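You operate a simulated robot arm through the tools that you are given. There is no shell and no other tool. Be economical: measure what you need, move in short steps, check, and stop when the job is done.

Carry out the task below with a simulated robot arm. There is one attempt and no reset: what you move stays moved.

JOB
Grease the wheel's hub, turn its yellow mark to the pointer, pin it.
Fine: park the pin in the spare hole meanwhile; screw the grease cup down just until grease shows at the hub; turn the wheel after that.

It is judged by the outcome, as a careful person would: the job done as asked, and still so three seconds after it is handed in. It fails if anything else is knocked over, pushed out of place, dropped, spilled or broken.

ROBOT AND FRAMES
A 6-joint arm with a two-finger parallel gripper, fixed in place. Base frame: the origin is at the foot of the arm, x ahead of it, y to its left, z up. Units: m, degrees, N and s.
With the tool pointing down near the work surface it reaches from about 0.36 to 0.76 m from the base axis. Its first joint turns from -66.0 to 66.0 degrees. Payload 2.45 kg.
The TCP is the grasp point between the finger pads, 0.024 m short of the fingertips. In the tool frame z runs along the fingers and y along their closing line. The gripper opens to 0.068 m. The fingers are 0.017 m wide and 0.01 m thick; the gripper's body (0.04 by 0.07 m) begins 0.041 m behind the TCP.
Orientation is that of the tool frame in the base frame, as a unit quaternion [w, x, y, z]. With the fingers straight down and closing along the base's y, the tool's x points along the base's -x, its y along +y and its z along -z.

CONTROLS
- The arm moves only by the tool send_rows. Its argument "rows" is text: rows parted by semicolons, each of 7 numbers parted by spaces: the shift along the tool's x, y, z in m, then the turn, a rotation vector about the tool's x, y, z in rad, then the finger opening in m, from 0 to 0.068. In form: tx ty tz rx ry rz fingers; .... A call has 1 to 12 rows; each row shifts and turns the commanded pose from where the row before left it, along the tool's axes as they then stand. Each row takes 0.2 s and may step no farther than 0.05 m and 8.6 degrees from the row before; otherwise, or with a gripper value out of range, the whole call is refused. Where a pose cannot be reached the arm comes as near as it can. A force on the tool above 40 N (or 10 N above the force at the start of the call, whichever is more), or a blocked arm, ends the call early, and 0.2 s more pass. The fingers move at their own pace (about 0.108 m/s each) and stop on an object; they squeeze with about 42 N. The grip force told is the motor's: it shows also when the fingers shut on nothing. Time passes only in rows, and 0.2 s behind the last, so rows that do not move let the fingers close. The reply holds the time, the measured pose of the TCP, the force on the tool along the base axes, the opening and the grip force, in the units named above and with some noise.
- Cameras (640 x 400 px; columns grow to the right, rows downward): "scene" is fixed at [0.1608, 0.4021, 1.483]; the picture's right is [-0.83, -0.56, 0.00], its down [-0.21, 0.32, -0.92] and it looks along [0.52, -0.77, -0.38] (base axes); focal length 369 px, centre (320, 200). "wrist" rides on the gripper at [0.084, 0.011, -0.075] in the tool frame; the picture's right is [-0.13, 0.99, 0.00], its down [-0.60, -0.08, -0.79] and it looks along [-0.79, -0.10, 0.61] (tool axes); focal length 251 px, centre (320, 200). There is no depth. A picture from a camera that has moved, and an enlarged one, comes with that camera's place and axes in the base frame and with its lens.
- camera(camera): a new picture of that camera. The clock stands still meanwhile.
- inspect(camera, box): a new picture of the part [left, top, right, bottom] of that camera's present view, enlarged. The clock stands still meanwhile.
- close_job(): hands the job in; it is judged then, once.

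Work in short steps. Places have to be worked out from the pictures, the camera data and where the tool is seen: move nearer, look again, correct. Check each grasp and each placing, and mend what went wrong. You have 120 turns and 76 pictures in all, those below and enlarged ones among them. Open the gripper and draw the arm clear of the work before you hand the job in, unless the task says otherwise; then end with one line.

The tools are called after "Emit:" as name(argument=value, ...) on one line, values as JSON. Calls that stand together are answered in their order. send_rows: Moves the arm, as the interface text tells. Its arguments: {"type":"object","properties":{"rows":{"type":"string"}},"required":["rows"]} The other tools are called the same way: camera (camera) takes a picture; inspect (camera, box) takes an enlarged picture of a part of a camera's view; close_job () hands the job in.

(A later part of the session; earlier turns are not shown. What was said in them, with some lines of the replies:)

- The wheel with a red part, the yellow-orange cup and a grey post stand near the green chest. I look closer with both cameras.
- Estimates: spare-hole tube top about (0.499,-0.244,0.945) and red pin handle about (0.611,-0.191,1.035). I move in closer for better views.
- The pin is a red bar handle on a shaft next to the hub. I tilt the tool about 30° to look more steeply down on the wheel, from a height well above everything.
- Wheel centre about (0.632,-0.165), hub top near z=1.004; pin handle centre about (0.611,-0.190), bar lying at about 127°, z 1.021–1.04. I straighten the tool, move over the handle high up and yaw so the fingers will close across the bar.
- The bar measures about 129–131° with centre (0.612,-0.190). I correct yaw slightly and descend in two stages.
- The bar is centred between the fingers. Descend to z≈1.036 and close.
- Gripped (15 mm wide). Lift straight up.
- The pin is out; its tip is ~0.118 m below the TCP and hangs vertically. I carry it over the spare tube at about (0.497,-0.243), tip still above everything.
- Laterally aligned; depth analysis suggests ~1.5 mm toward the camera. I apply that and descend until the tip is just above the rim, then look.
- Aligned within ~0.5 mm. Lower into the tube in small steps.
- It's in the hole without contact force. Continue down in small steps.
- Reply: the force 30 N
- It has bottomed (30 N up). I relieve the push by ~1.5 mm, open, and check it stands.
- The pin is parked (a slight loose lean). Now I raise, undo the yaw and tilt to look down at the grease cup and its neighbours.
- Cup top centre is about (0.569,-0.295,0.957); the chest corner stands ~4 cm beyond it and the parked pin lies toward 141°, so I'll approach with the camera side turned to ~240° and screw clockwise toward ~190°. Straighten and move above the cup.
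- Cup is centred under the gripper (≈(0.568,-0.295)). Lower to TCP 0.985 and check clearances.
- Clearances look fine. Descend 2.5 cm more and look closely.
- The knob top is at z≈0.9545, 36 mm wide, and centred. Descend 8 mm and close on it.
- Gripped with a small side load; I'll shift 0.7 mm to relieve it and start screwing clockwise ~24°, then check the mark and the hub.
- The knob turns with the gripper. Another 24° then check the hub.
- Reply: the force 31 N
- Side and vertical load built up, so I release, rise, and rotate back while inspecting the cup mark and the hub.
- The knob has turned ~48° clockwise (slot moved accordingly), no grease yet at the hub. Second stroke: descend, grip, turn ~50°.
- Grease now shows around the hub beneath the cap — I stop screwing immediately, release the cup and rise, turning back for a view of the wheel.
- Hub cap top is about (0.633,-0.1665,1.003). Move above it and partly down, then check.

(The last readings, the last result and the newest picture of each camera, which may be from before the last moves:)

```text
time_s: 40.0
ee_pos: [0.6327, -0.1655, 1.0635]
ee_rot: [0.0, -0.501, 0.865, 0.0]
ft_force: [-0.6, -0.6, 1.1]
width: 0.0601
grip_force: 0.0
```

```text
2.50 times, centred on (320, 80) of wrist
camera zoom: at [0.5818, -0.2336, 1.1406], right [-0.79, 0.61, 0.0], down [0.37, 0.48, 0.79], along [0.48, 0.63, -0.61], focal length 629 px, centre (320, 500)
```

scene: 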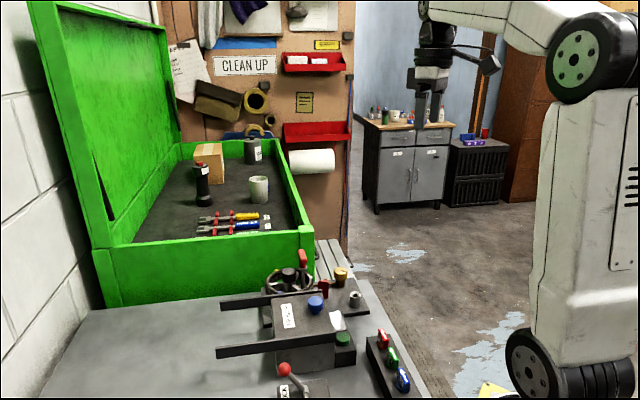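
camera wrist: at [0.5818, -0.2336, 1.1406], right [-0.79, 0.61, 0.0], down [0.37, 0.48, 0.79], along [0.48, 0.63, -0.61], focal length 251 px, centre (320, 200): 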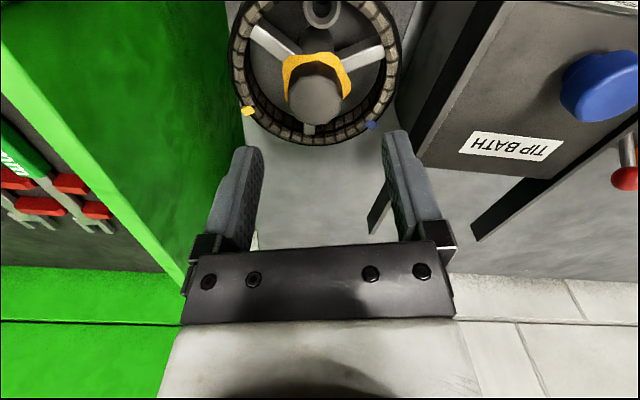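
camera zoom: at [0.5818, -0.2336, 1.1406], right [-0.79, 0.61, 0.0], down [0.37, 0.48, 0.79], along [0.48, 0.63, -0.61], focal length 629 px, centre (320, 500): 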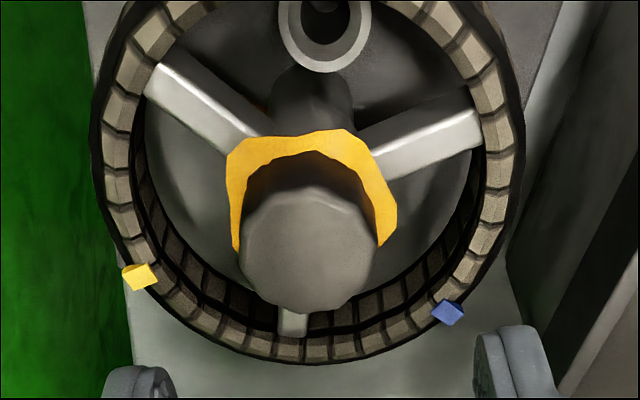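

Hub centre refined to about (0.635,-0.169), top z≈1.000. I correct ~3 mm in both axes, descend 3 cm and check before gripping only the top ~10 mm of the cap (clear of the grease).

Emit:
send_rows(rows="0.0028 -0.0033 0.015 0 0 0 0.055;0 0 0.015 0 0 0 0.055;0 0 0 0 0 0 0.055")

Emit:
inspect(camera="wrist", box=[220, 20, 420, 180])

Emit:
inspect(camera="scene", box=[250, 220, 350, 300])

```text
time_s: 40.8
ee_pos: [0.6339, -0.1683, 1.0327]
ee_rot: [-0.001, -0.501, 0.865, 0.0]
ft_force: [-0.9, -0.2, -0.3]
width: 0.0553
grip_force: 0.2
```

```text
2.50 times, centred on (320, 100) of wrist
camera zoom: at [0.5832, -0.238, 1.1108], right [-0.79, 0.61, 0.0], down [0.37, 0.48, 0.79], along [0.48, 0.63, -0.61], focal length 629 px, centre (320, 450)
```

zoom: 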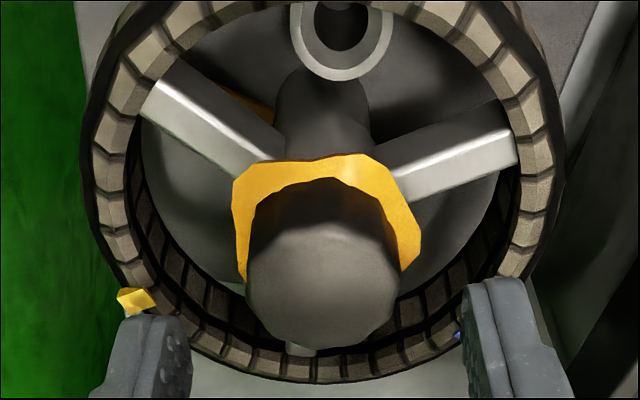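

```text
5.00 times, centred on (300, 260) of scene
camera zoom: at [0.1608, 0.4021, 1.483], right [-0.83, -0.56, 0.0], down [-0.21, 0.32, -0.92], along [0.52, -0.77, -0.38], focal length 1843 px, centre (420, -100)
```

zoom: 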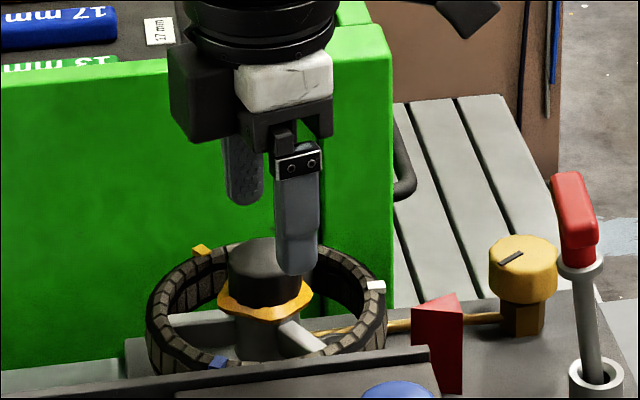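

Centred now. Descend 18 mm and close on the cap top.

Emit:
send_rows(rows="0 0 0.010 0 0 0 0.055;0 0 0.008 0 0 0 0.055;0 0 0 0 0 0 0.04;0 0 0 0 0 0 0.025;0 0 0 0 0 0 0.02;0 0 0 0 0 0 0.02")

Emit:
inspect(camera="scene", box=[250, 220, 350, 300])

```text
time_s: 42.2
ee_pos: [0.6344, -0.1703, 1.0161]
ee_rot: [0.0, -0.501, 0.865, 0.0]
ft_force: [0.4, -0.6, -0.8]
width: 0.0325
grip_force: 45.2
```

```text
5.00 times, centred on (300, 260) of scene
camera zoom: at [0.1608, 0.4021, 1.483], right [-0.83, -0.56, 0.0], down [-0.21, 0.32, -0.92], along [0.52, -0.77, -0.38], focal length 1843 px, centre (420, -100)
```

zoom: 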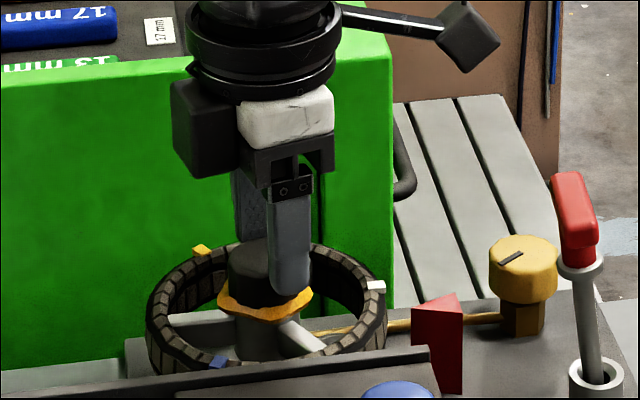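

Yellow is at ~343°, white at the pointer (~223°): turn the wheel clockwise 120°. First 60°, then check loads.

Emit:
send_rows(rows="0 0 0 0 0 0.131 0.02;0 0 0 0 0 0.131 0.02;0 0 0 0 0 0.131 0.02;0 0 0 0 0 0.131 0.02;0 0 0 0 0 0 0.02")

```text
time_s: 43.4
ee_pos: [0.6326, -0.1678, 1.0148]
ee_rot: [-0.002, -0.258, 0.966, 0.001]
ft_force: [-21.6, 9.1, 8.9]
width: 0.0326
grip_force: 44.6
```

A side load has built up toward (-x,+y); I relieve it by shifting ~1.5 mm that way.

Emit:
send_rows(rows="0.0009 0.0012 -0.0005 0 0 0 0.02;0 0 0 0 0 0 0.02")

Emit:
inspect(camera="scene", box=[250, 220, 350, 300])

```text
time_s: 44.0
ee_pos: [0.6325, -0.168, 1.0157]
ee_rot: [-0.001, -0.259, 0.966, 0.0]
ft_force: [-9.7, 8.2, -2.9]
width: 0.0325
grip_force: 44.8
```

```text
5.00 times, centred on (300, 260) of scene
camera zoom: at [0.1606, 0.4023, 1.483], right [-0.83, -0.56, 0.0], down [-0.21, 0.32, -0.92], along [0.52, -0.77, -0.38], focal length 1843 px, centre (420, -100)
```

zoom: 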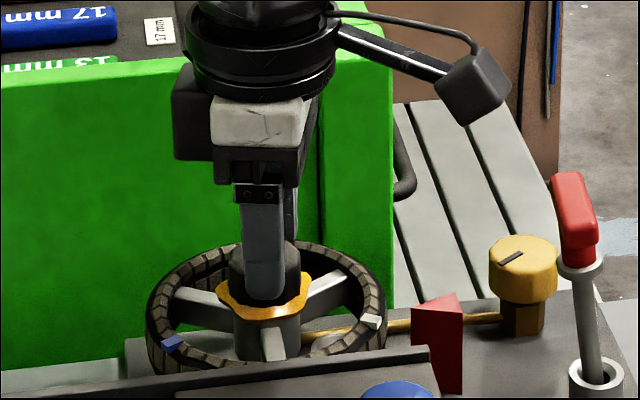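

The wheel turns with the gripper. Continue in 30° steps with relief shifts.

Emit:
send_rows(rows="0.0003 0.0009 0 0 0 0.131 0.02;0 0 0 0 0 0.131 0.02;0 0 0 0 0 0.131 0.02;0 0 0 0 0 0.131 0.02;0 0 0 0 0 0 0.02")

```text
time_s: 45.2
ee_pos: [0.6326, -0.1667, 1.0149]
ee_rot: [0.0, 0.001, 1.0, 0.001]
ft_force: [-5.9, 19.3, -7.1]
width: 0.0325
grip_force: 45.2
```

Emit:
send_rows(rows="0.0005 0.0015 0 0 0 0 0.02;0 0 0 0 0 0.131 0.02;0 0 0 0 0 0.131 0.02;0 0 0 0 0 0.131 0.02;0 0 0 0 0 0.131 0.02;0 0 0 0 0 0 0.02")

```text
time_s: 46.6
ee_pos: [0.6343, -0.1652, 1.0155]
ee_rot: [0.001, 0.259, 0.966, 0.001]
ft_force: [2.1, 22.2, -12.7]
width: 0.0325
grip_force: 45.1
```

Emit:
send_rows(rows="0.0008 0.0015 0 0 0 0 0.02;0 0 0 0 0 0.131 0.02;0 0 0 0 0 0.131 0.02;0 0 0 0 0 0.131 0.02;0 0 0 0 0 0.131 0.02;0 0 0 0 0 0 0.02")

Emit:
inspect(camera="scene", box=[260, 240, 350, 310])

Emit:
camera(camera="wrist")

```text
time_s: 48.0
ee_pos: [0.6357, -0.1642, 1.0161]
ee_rot: [0.002, 0.501, 0.866, 0.0]
ft_force: [22.1, 16.9, -17.9]
width: 0.0325
grip_force: 45.3
```

```text
5.71 times, centred on (305, 275) of scene
camera zoom: at [0.1618, 0.4025, 1.4828], right [-0.83, -0.56, 0.0], down [-0.21, 0.32, -0.92], along [0.52, -0.77, -0.38], focal length 2106 px, centre (406, -229)
```

zoom: 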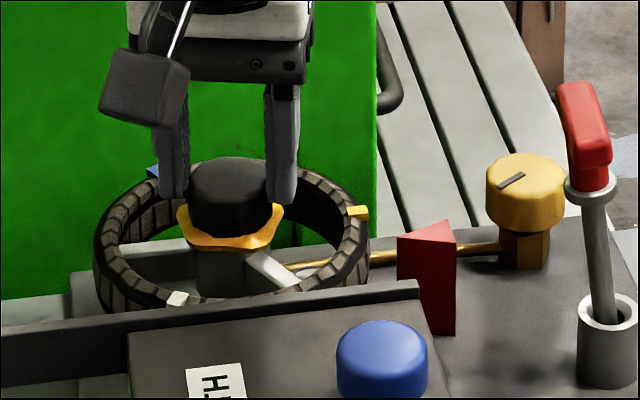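

```text
27 pictures are left
camera wrist: at [0.6016, -0.0862, 1.0929], right [0.92, 0.38, 0.0], down [0.23, -0.56, 0.79], along [0.31, -0.73, -0.61], focal length 251 px, centre (320, 200)
```

wrist: 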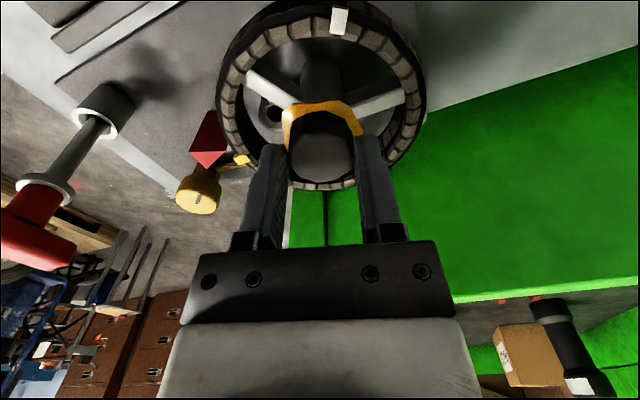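

Yellow is now precisely where white had been at the pointer. I relieve the side load, open, rise, and verify the alignment from above.

Emit:
send_rows(rows="0.0003 0.0015 0 0 0 0 0.02;0 0 0 0 0 0 0.035;0 0 0 0 0 0 0.05;0 0 0 0 0 0 0.055;0 0 -0.02 0 0 0 0.055;0 0 -0.04 0 0 0 0.055;0 0 -0.04 0 0 0 0.055;0 0 0 0 0 0 0.055")

Emit:
inspect(camera="wrist", box=[170, 0, 430, 180])

Emit:
inspect(camera="scene", box=[260, 240, 350, 310])

```text
time_s: 49.8
ee_pos: [0.6322, -0.1634, 1.1167]
ee_rot: [0.0, 0.501, 0.866, 0.0]
ft_force: [1.4, 0.2, -0.2]
width: 0.0551
grip_force: 0.0
```

```text
2.22 times, centred on (300, 90) of wrist
camera zoom: at [0.601, -0.0866, 1.1937], right [0.92, 0.38, 0.0], down [0.23, -0.56, 0.79], along [0.3, -0.73, -0.61], focal length 559 px, centre (364, 444)
```

zoom: 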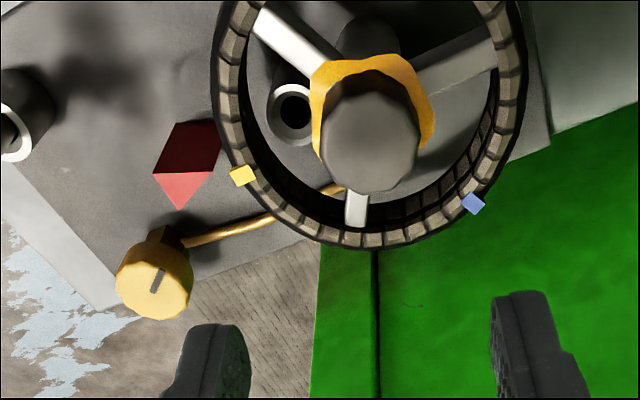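

```text
5.71 times, centred on (305, 275) of scene
camera zoom: at [0.1608, 0.4021, 1.483], right [-0.83, -0.56, 0.0], down [-0.21, 0.32, -0.92], along [0.52, -0.77, -0.38], focal length 2106 px, centre (406, -229)
```

zoom: 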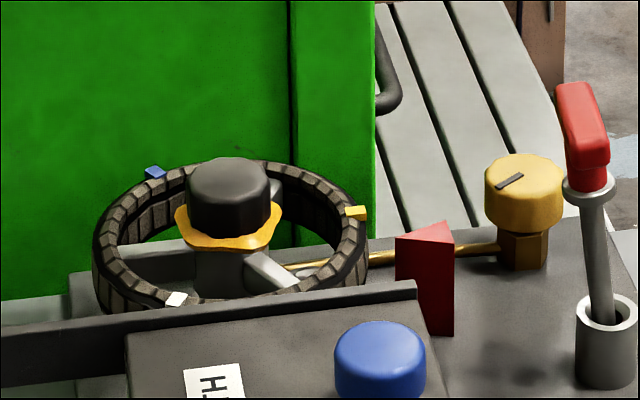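

The yellow mark sits at the pointer tip's bearing (~226°). Now I go back to the parked pin, above (0.4985,-0.244), with the yaw used before.

Emit:
send_rows(rows="0 0 0 0 0 -0.082 0.06;0 0 0 0 0 -0.082 0.06;0.0056 -0.0387 0 0 0 0 0.06;0.0056 -0.0387 0 0 0 0 0.06;0.0056 -0.0387 0 0 0 0 0.06;0.0056 -0.0387 0 0 0 0 0.06;0 0 0 0 0 0 0.06")

Emit:
inspect(camera="wrist", box=[200, 0, 440, 180])

Emit:
inspect(camera="scene", box=[300, 200, 400, 300])

```text
time_s: 51.4
ee_pos: [0.4991, -0.2454, 1.1155]
ee_rot: [0.001, 0.428, 0.904, -0.001]
ft_force: [0.0, 0.2, -0.6]
width: 0.06
grip_force: 0.1
```

```text
2.22 times, centred on (320, 90) of wrist
camera zoom: at [0.4547, -0.1741, 1.1934], right [0.85, 0.53, 0.0], down [0.32, -0.52, 0.79], along [0.42, -0.67, -0.61], focal length 559 px, centre (320, 444)
```

zoom: 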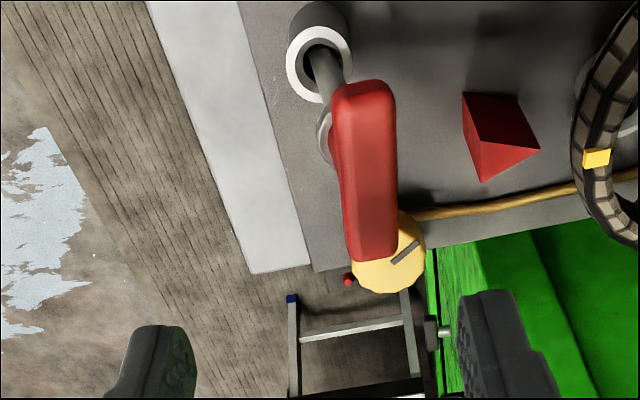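

```text
4.00 times, centred on (350, 250) of scene
camera zoom: at [0.1608, 0.4021, 1.483], right [-0.83, -0.56, 0.0], down [-0.21, 0.32, -0.92], along [0.52, -0.77, -0.38], focal length 1475 px, centre (200, 0)
```

zoom: 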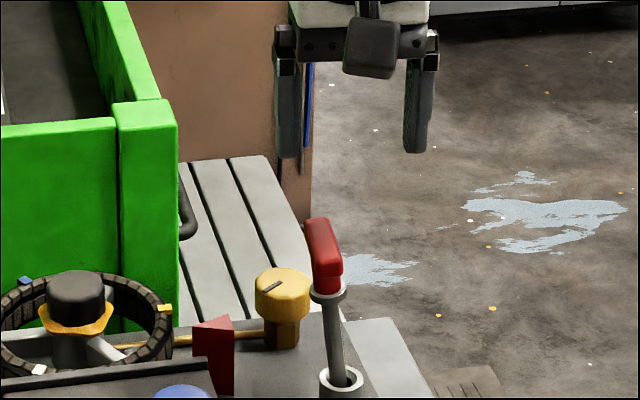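

The bar leans ~13 mm toward +tool y but is within the full opening. I shift 3.6 mm toward the original release spot, open fully, and descend; closing should bring it upright.

Emit:
send_rows(rows="0.0036 0 0 0 0 0 0.068;0 0 0.04 0 0 0 0.068;0 0 0.03 0 0 0 0.068;0 0 0.012 0 0 0 0.068;0 0 0 0 0 0 0.05;0 0 0 0 0 0 0.03;0 0 0 0 0 0 0.01;0 0 0 0 0 0 0.005;0 0 0 0 0 0 0.005")

Emit:
inspect(camera="scene", box=[300, 220, 400, 310])

Emit:
camera(camera="wrist")

```text
time_s: 53.4
ee_pos: [0.4983, -0.2426, 1.0344]
ee_rot: [-0.001, 0.428, 0.904, 0.0]
ft_force: [0.4, 0.4, -0.2]
width: 0.0152
grip_force: 34.4
```

```text
4.44 times, centred on (350, 265) of scene
camera zoom: at [0.1608, 0.4021, 1.483], right [-0.83, -0.56, 0.0], down [-0.21, 0.32, -0.92], along [0.52, -0.77, -0.38], focal length 1638 px, centre (187, -89)
```

zoom: 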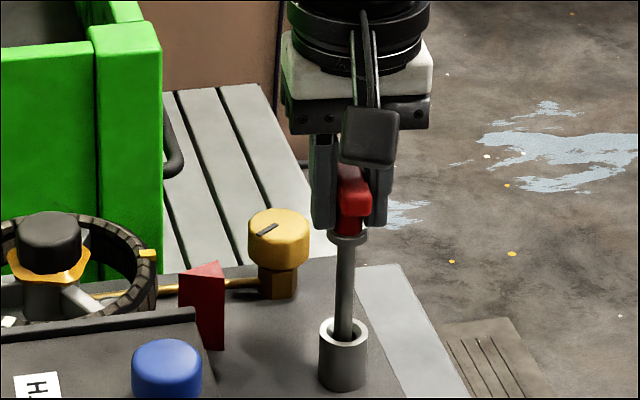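

```text
21 pictures are left
camera wrist: at [0.4529, -0.1711, 1.1117], right [0.85, 0.53, 0.0], down [0.32, -0.52, 0.79], along [0.42, -0.67, -0.61], focal length 251 px, centre (320, 200)
```

wrist: 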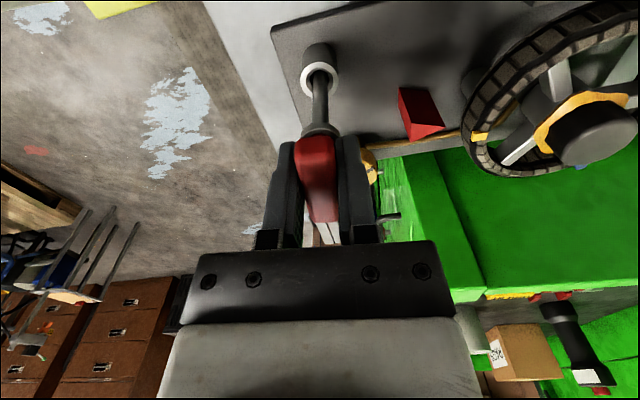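

Upright and gripped. Lift out 10 cm and carry over the bushing inside the wheel.

Emit:
send_rows(rows="0 0 -0.01 0 0 0 0.005;0 0 -0.02 0 0 0 0.005;0 0 -0.03 0 0 0 0.005;0 0 -0.03 0 0 0 0.005;0 0 -0.015 0 0 0 0.005;-0.0098 0.0403 0 0 0 0 0.005;-0.0098 0.0403 0 0 0 0 0.005;-0.0098 0.0403 0 0 0 0 0.005;0 0 0 0 0 0 0.005")

Emit:
inspect(camera="wrist", box=[240, 0, 400, 130])

Emit:
inspect(camera="scene", box=[250, 210, 370, 310])

```text
time_s: 55.4
ee_pos: [0.61, -0.1878, 1.1395]
ee_rot: [0.0, 0.428, 0.904, 0.0]
ft_force: [0.3, 0.7, -0.7]
width: 0.0154
grip_force: 34.0
```

```text
3.08 times, centred on (320, 65) of wrist
camera zoom: at [0.5645, -0.1172, 1.2163], right [0.85, 0.53, 0.0], down [0.32, -0.52, 0.79], along [0.42, -0.67, -0.61], focal length 774 px, centre (320, 615)
```

zoom: 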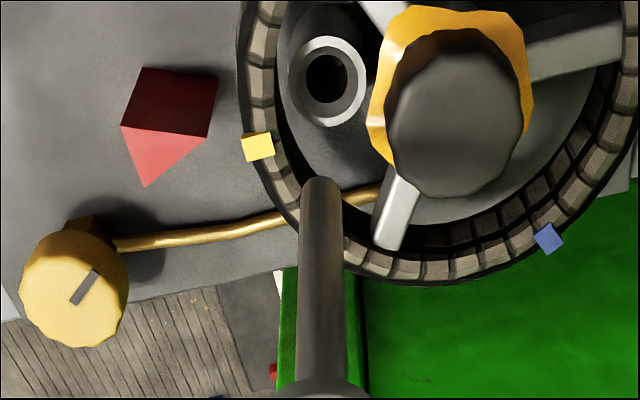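

```text
4.00 times, centred on (310, 260) of scene
camera zoom: at [0.1608, 0.4021, 1.483], right [-0.83, -0.56, 0.0], down [-0.21, 0.32, -0.92], along [0.52, -0.77, -0.38], focal length 1475 px, centre (360, -40)
```

zoom: 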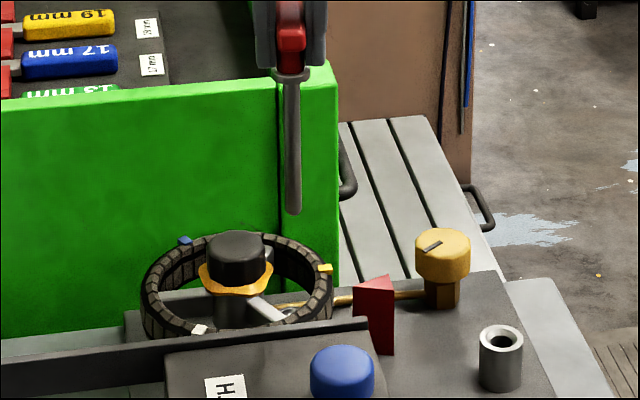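

The bushing appears ~1.5 mm to +tool y and ~1.3 mm to -tool x of the pin axis. Correct and descend 5 cm, then re-measure.

Emit:
send_rows(rows="-0.0013 0.0015 0.02 0 0 0 0.005;0 0 0.02 0 0 0 0.005;0 0 0.01 0 0 0 0.005;0 0 0 0 0 0 0.005")

Emit:
inspect(camera="wrist", box=[260, 0, 380, 90])

Emit:
inspect(camera="scene", box=[260, 240, 350, 310])

```text
time_s: 56.4
ee_pos: [0.6126, -0.1903, 1.0886]
ee_rot: [0.001, 0.427, 0.904, 0.0]
ft_force: [-1.2, -0.2, -2.1]
width: 0.0151
grip_force: 35.0
```

```text
4.44 times, centred on (320, 45) of wrist
camera zoom: at [0.5663, -0.1174, 1.1665], right [0.85, 0.53, 0.0], down [0.32, -0.52, 0.79], along [0.42, -0.67, -0.61], focal length 1118 px, centre (320, 889)
```

zoom: 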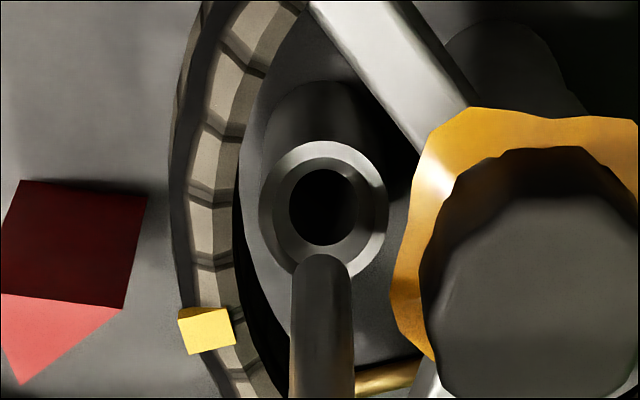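

```text
5.71 times, centred on (305, 275) of scene
camera zoom: at [0.1608, 0.4021, 1.483], right [-0.83, -0.56, 0.0], down [-0.21, 0.32, -0.92], along [0.52, -0.77, -0.38], focal length 2106 px, centre (406, -229)
```

zoom: 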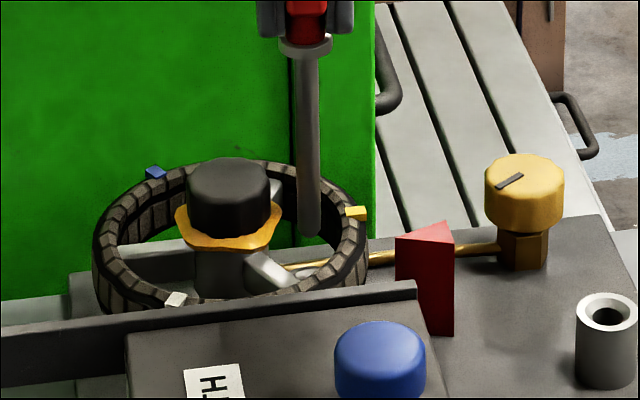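

Aligned within ~0.7 mm laterally and near zero in depth. Nudge 0.5 mm and lower into the bushing in small steps.

Emit:
send_rows(rows="0 0.0005 0.005 0 0 0 0.005;0 0 0.005 0 0 0 0.005;0 0 0.005 0 0 0 0.005;0 0 0.005 0 0 0 0.005;0 0 0 0 0 0 0.005")

Emit:
inspect(camera="wrist", box=[260, 0, 380, 90])

```text
time_s: 57.6
ee_pos: [0.6118, -0.1883, 1.069]
ee_rot: [0.0, 0.427, 0.904, 0.0]
ft_force: [0.7, 0.0, -1.1]
width: 0.0151
grip_force: 34.4
```

```text
4.44 times, centred on (320, 45) of wrist
camera zoom: at [0.5664, -0.1169, 1.1463], right [0.85, 0.53, 0.0], down [0.32, -0.52, 0.79], along [0.42, -0.67, -0.61], focal length 1118 px, centre (320, 889)
```

zoom: 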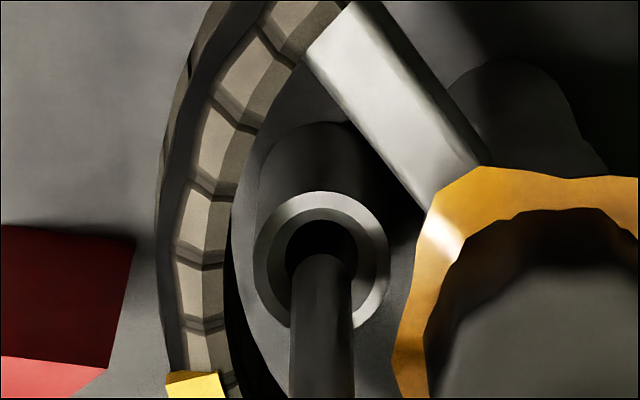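

Tip is over the hole. Continue down.

Emit:
send_rows(rows="0 0 0.004 0 0 0 0.005;0 0 0.004 0 0 0 0.005;0 0 0.004 0 0 0 0.005;0 0 0.004 0 0 0 0.005;0 0 0.004 0 0 0 0.005;0 0 0 0 0 0 0.005")

Emit:
inspect(camera="wrist", box=[260, 0, 380, 110])

```text
time_s: 59.0
ee_pos: [0.612, -0.1887, 1.0493]
ee_rot: [0.0, 0.429, 0.904, -0.001]
ft_force: [-0.1, 0.1, -1.0]
width: 0.015
grip_force: 34.4
```

```text
3.64 times, centred on (320, 55) of wrist
camera zoom: at [0.567, -0.1165, 1.1264], right [0.85, 0.53, 0.0], down [0.32, -0.52, 0.79], along [0.42, -0.67, -0.61], focal length 914 px, centre (320, 727)
```

zoom: 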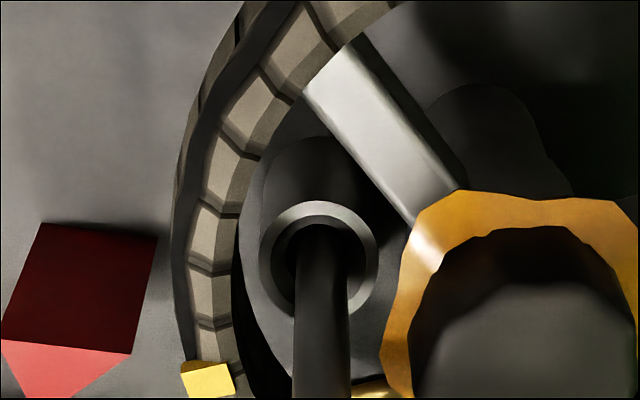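

It is in the bushing without force. Lower further until it seats.

Emit:
send_rows(rows="0 0 0.003 0 0 0 0.005;0 0 0.003 0 0 0 0.005;0 0 0.003 0 0 0 0.005;0 0 0 0 0 0 0.005")

Emit:
send_rows(rows="0 0 0.0025 0 0 0 0.005;0 0 0.0025 0 0 0 0.005;0 0 0 0 0 0 0.005")

```text
time_s: 60.0
ee_pos: [0.6124, -0.1889, 1.0394]
ee_rot: [-0.001, 0.428, 0.904, 0.0]
ft_force: [0.0, -0.7, 0.1]
width: 0.0151
grip_force: 34.9
```

```text
time_s: 60.8
ee_pos: [0.6117, -0.1875, 1.0356]
ee_rot: [0.001, 0.428, 0.904, 0.0]
ft_force: [-0.8, -0.7, 3.3]
width: 0.0155
grip_force: 34.5
```

Emit:
send_rows(rows="0 0 0.001 0 0 0 0.005;0 0 0.001 0 0 0 0.005;0 0 0 0 0 0 0.005")

Emit:
inspect(camera="scene", box=[250, 220, 370, 310])

```text
time_s: 61.6
ee_pos: [0.6122, -0.188, 1.0341]
ee_rot: [0.002, 0.428, 0.904, 0.001]
ft_force: [-1.6, 0.8, 12.3]
width: 0.0152
grip_force: 35.0
```

```text
4.44 times, centred on (310, 265) of scene
camera zoom: at [0.1605, 0.4022, 1.483], right [-0.83, -0.56, 0.0], down [-0.21, 0.32, -0.92], along [0.52, -0.77, -0.38], focal length 1638 px, centre (364, -89)
```

zoom: 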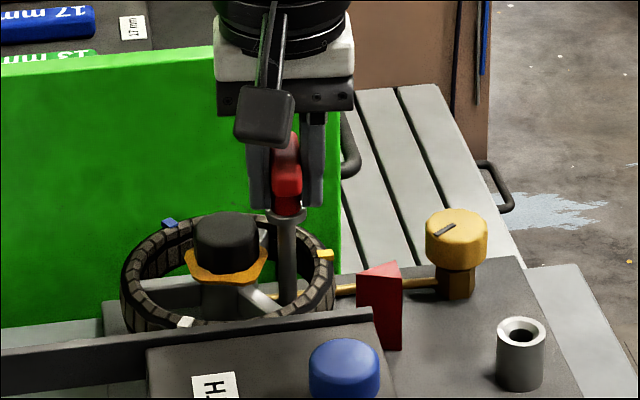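

Seated at the original depth (12 N bottoming, flange at the same height). Relieve, open and withdraw upward.

Emit:
send_rows(rows="0 0 -0.0012 0 0 0 0.005;0 0 0 0 0 0 0.02;0 0 0 0 0 0 0.035;0 0 0 0 0 0 0.045;0 0 -0.02 0 0 0 0.045;0 0 -0.04 0 0 0 0.045;0 0 -0.04 0 0 0 0.045;0 0 -0.04 0 0 0 0.045;0.03 -0.03 -0.02 0 0 0 0.045;0.03 -0.03 0 0 0 0 0.045;0 0 0 0 0 0 0.045")

Emit:
inspect(camera="scene", box=[250, 220, 370, 310])

Emit:
camera(camera="wrist")

```text
time_s: 64.0
ee_pos: [0.5264, -0.1803, 1.1949]
ee_rot: [0.0, 0.428, 0.904, 0.0]
ft_force: [0.1, -0.1, -0.4]
width: 0.0451
grip_force: 0.1
```

```text
4.44 times, centred on (310, 265) of scene
camera zoom: at [0.1608, 0.4021, 1.483], right [-0.83, -0.56, 0.0], down [-0.21, 0.32, -0.92], along [0.52, -0.77, -0.38], focal length 1638 px, centre (364, -89)
```

zoom: 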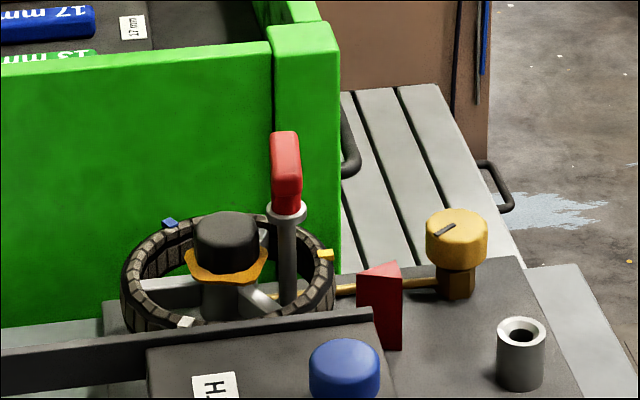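

```text
12 pictures are left
camera wrist: at [0.4825, -0.1089, 1.2721], right [0.85, 0.53, 0.0], down [0.32, -0.52, 0.79], along [0.42, -0.67, -0.61], focal length 251 px, centre (320, 200)
```

wrist: 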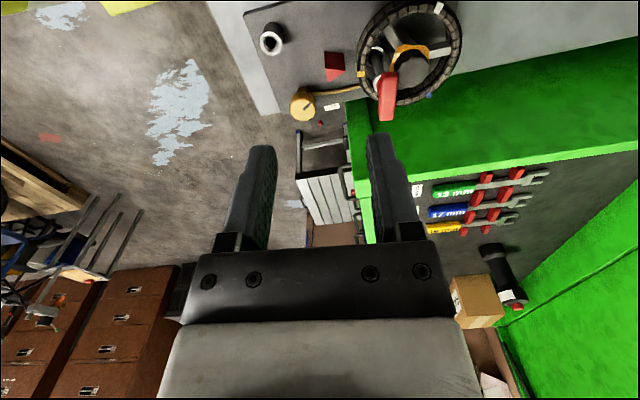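

The pin stands in the bushing as it did at the start, yellow is where white was at the pointer, grease shows at the hub, nothing else has moved, and the arm is clear. Handing in.

Emit:
close_job()

```text
The job is handed in.
```

The hub is greased (the cup was screwed down only until grease showed), the wheel is turned so its yellow mark is at the pointer, and the pin is back in its bushing with the arm drawn clear.
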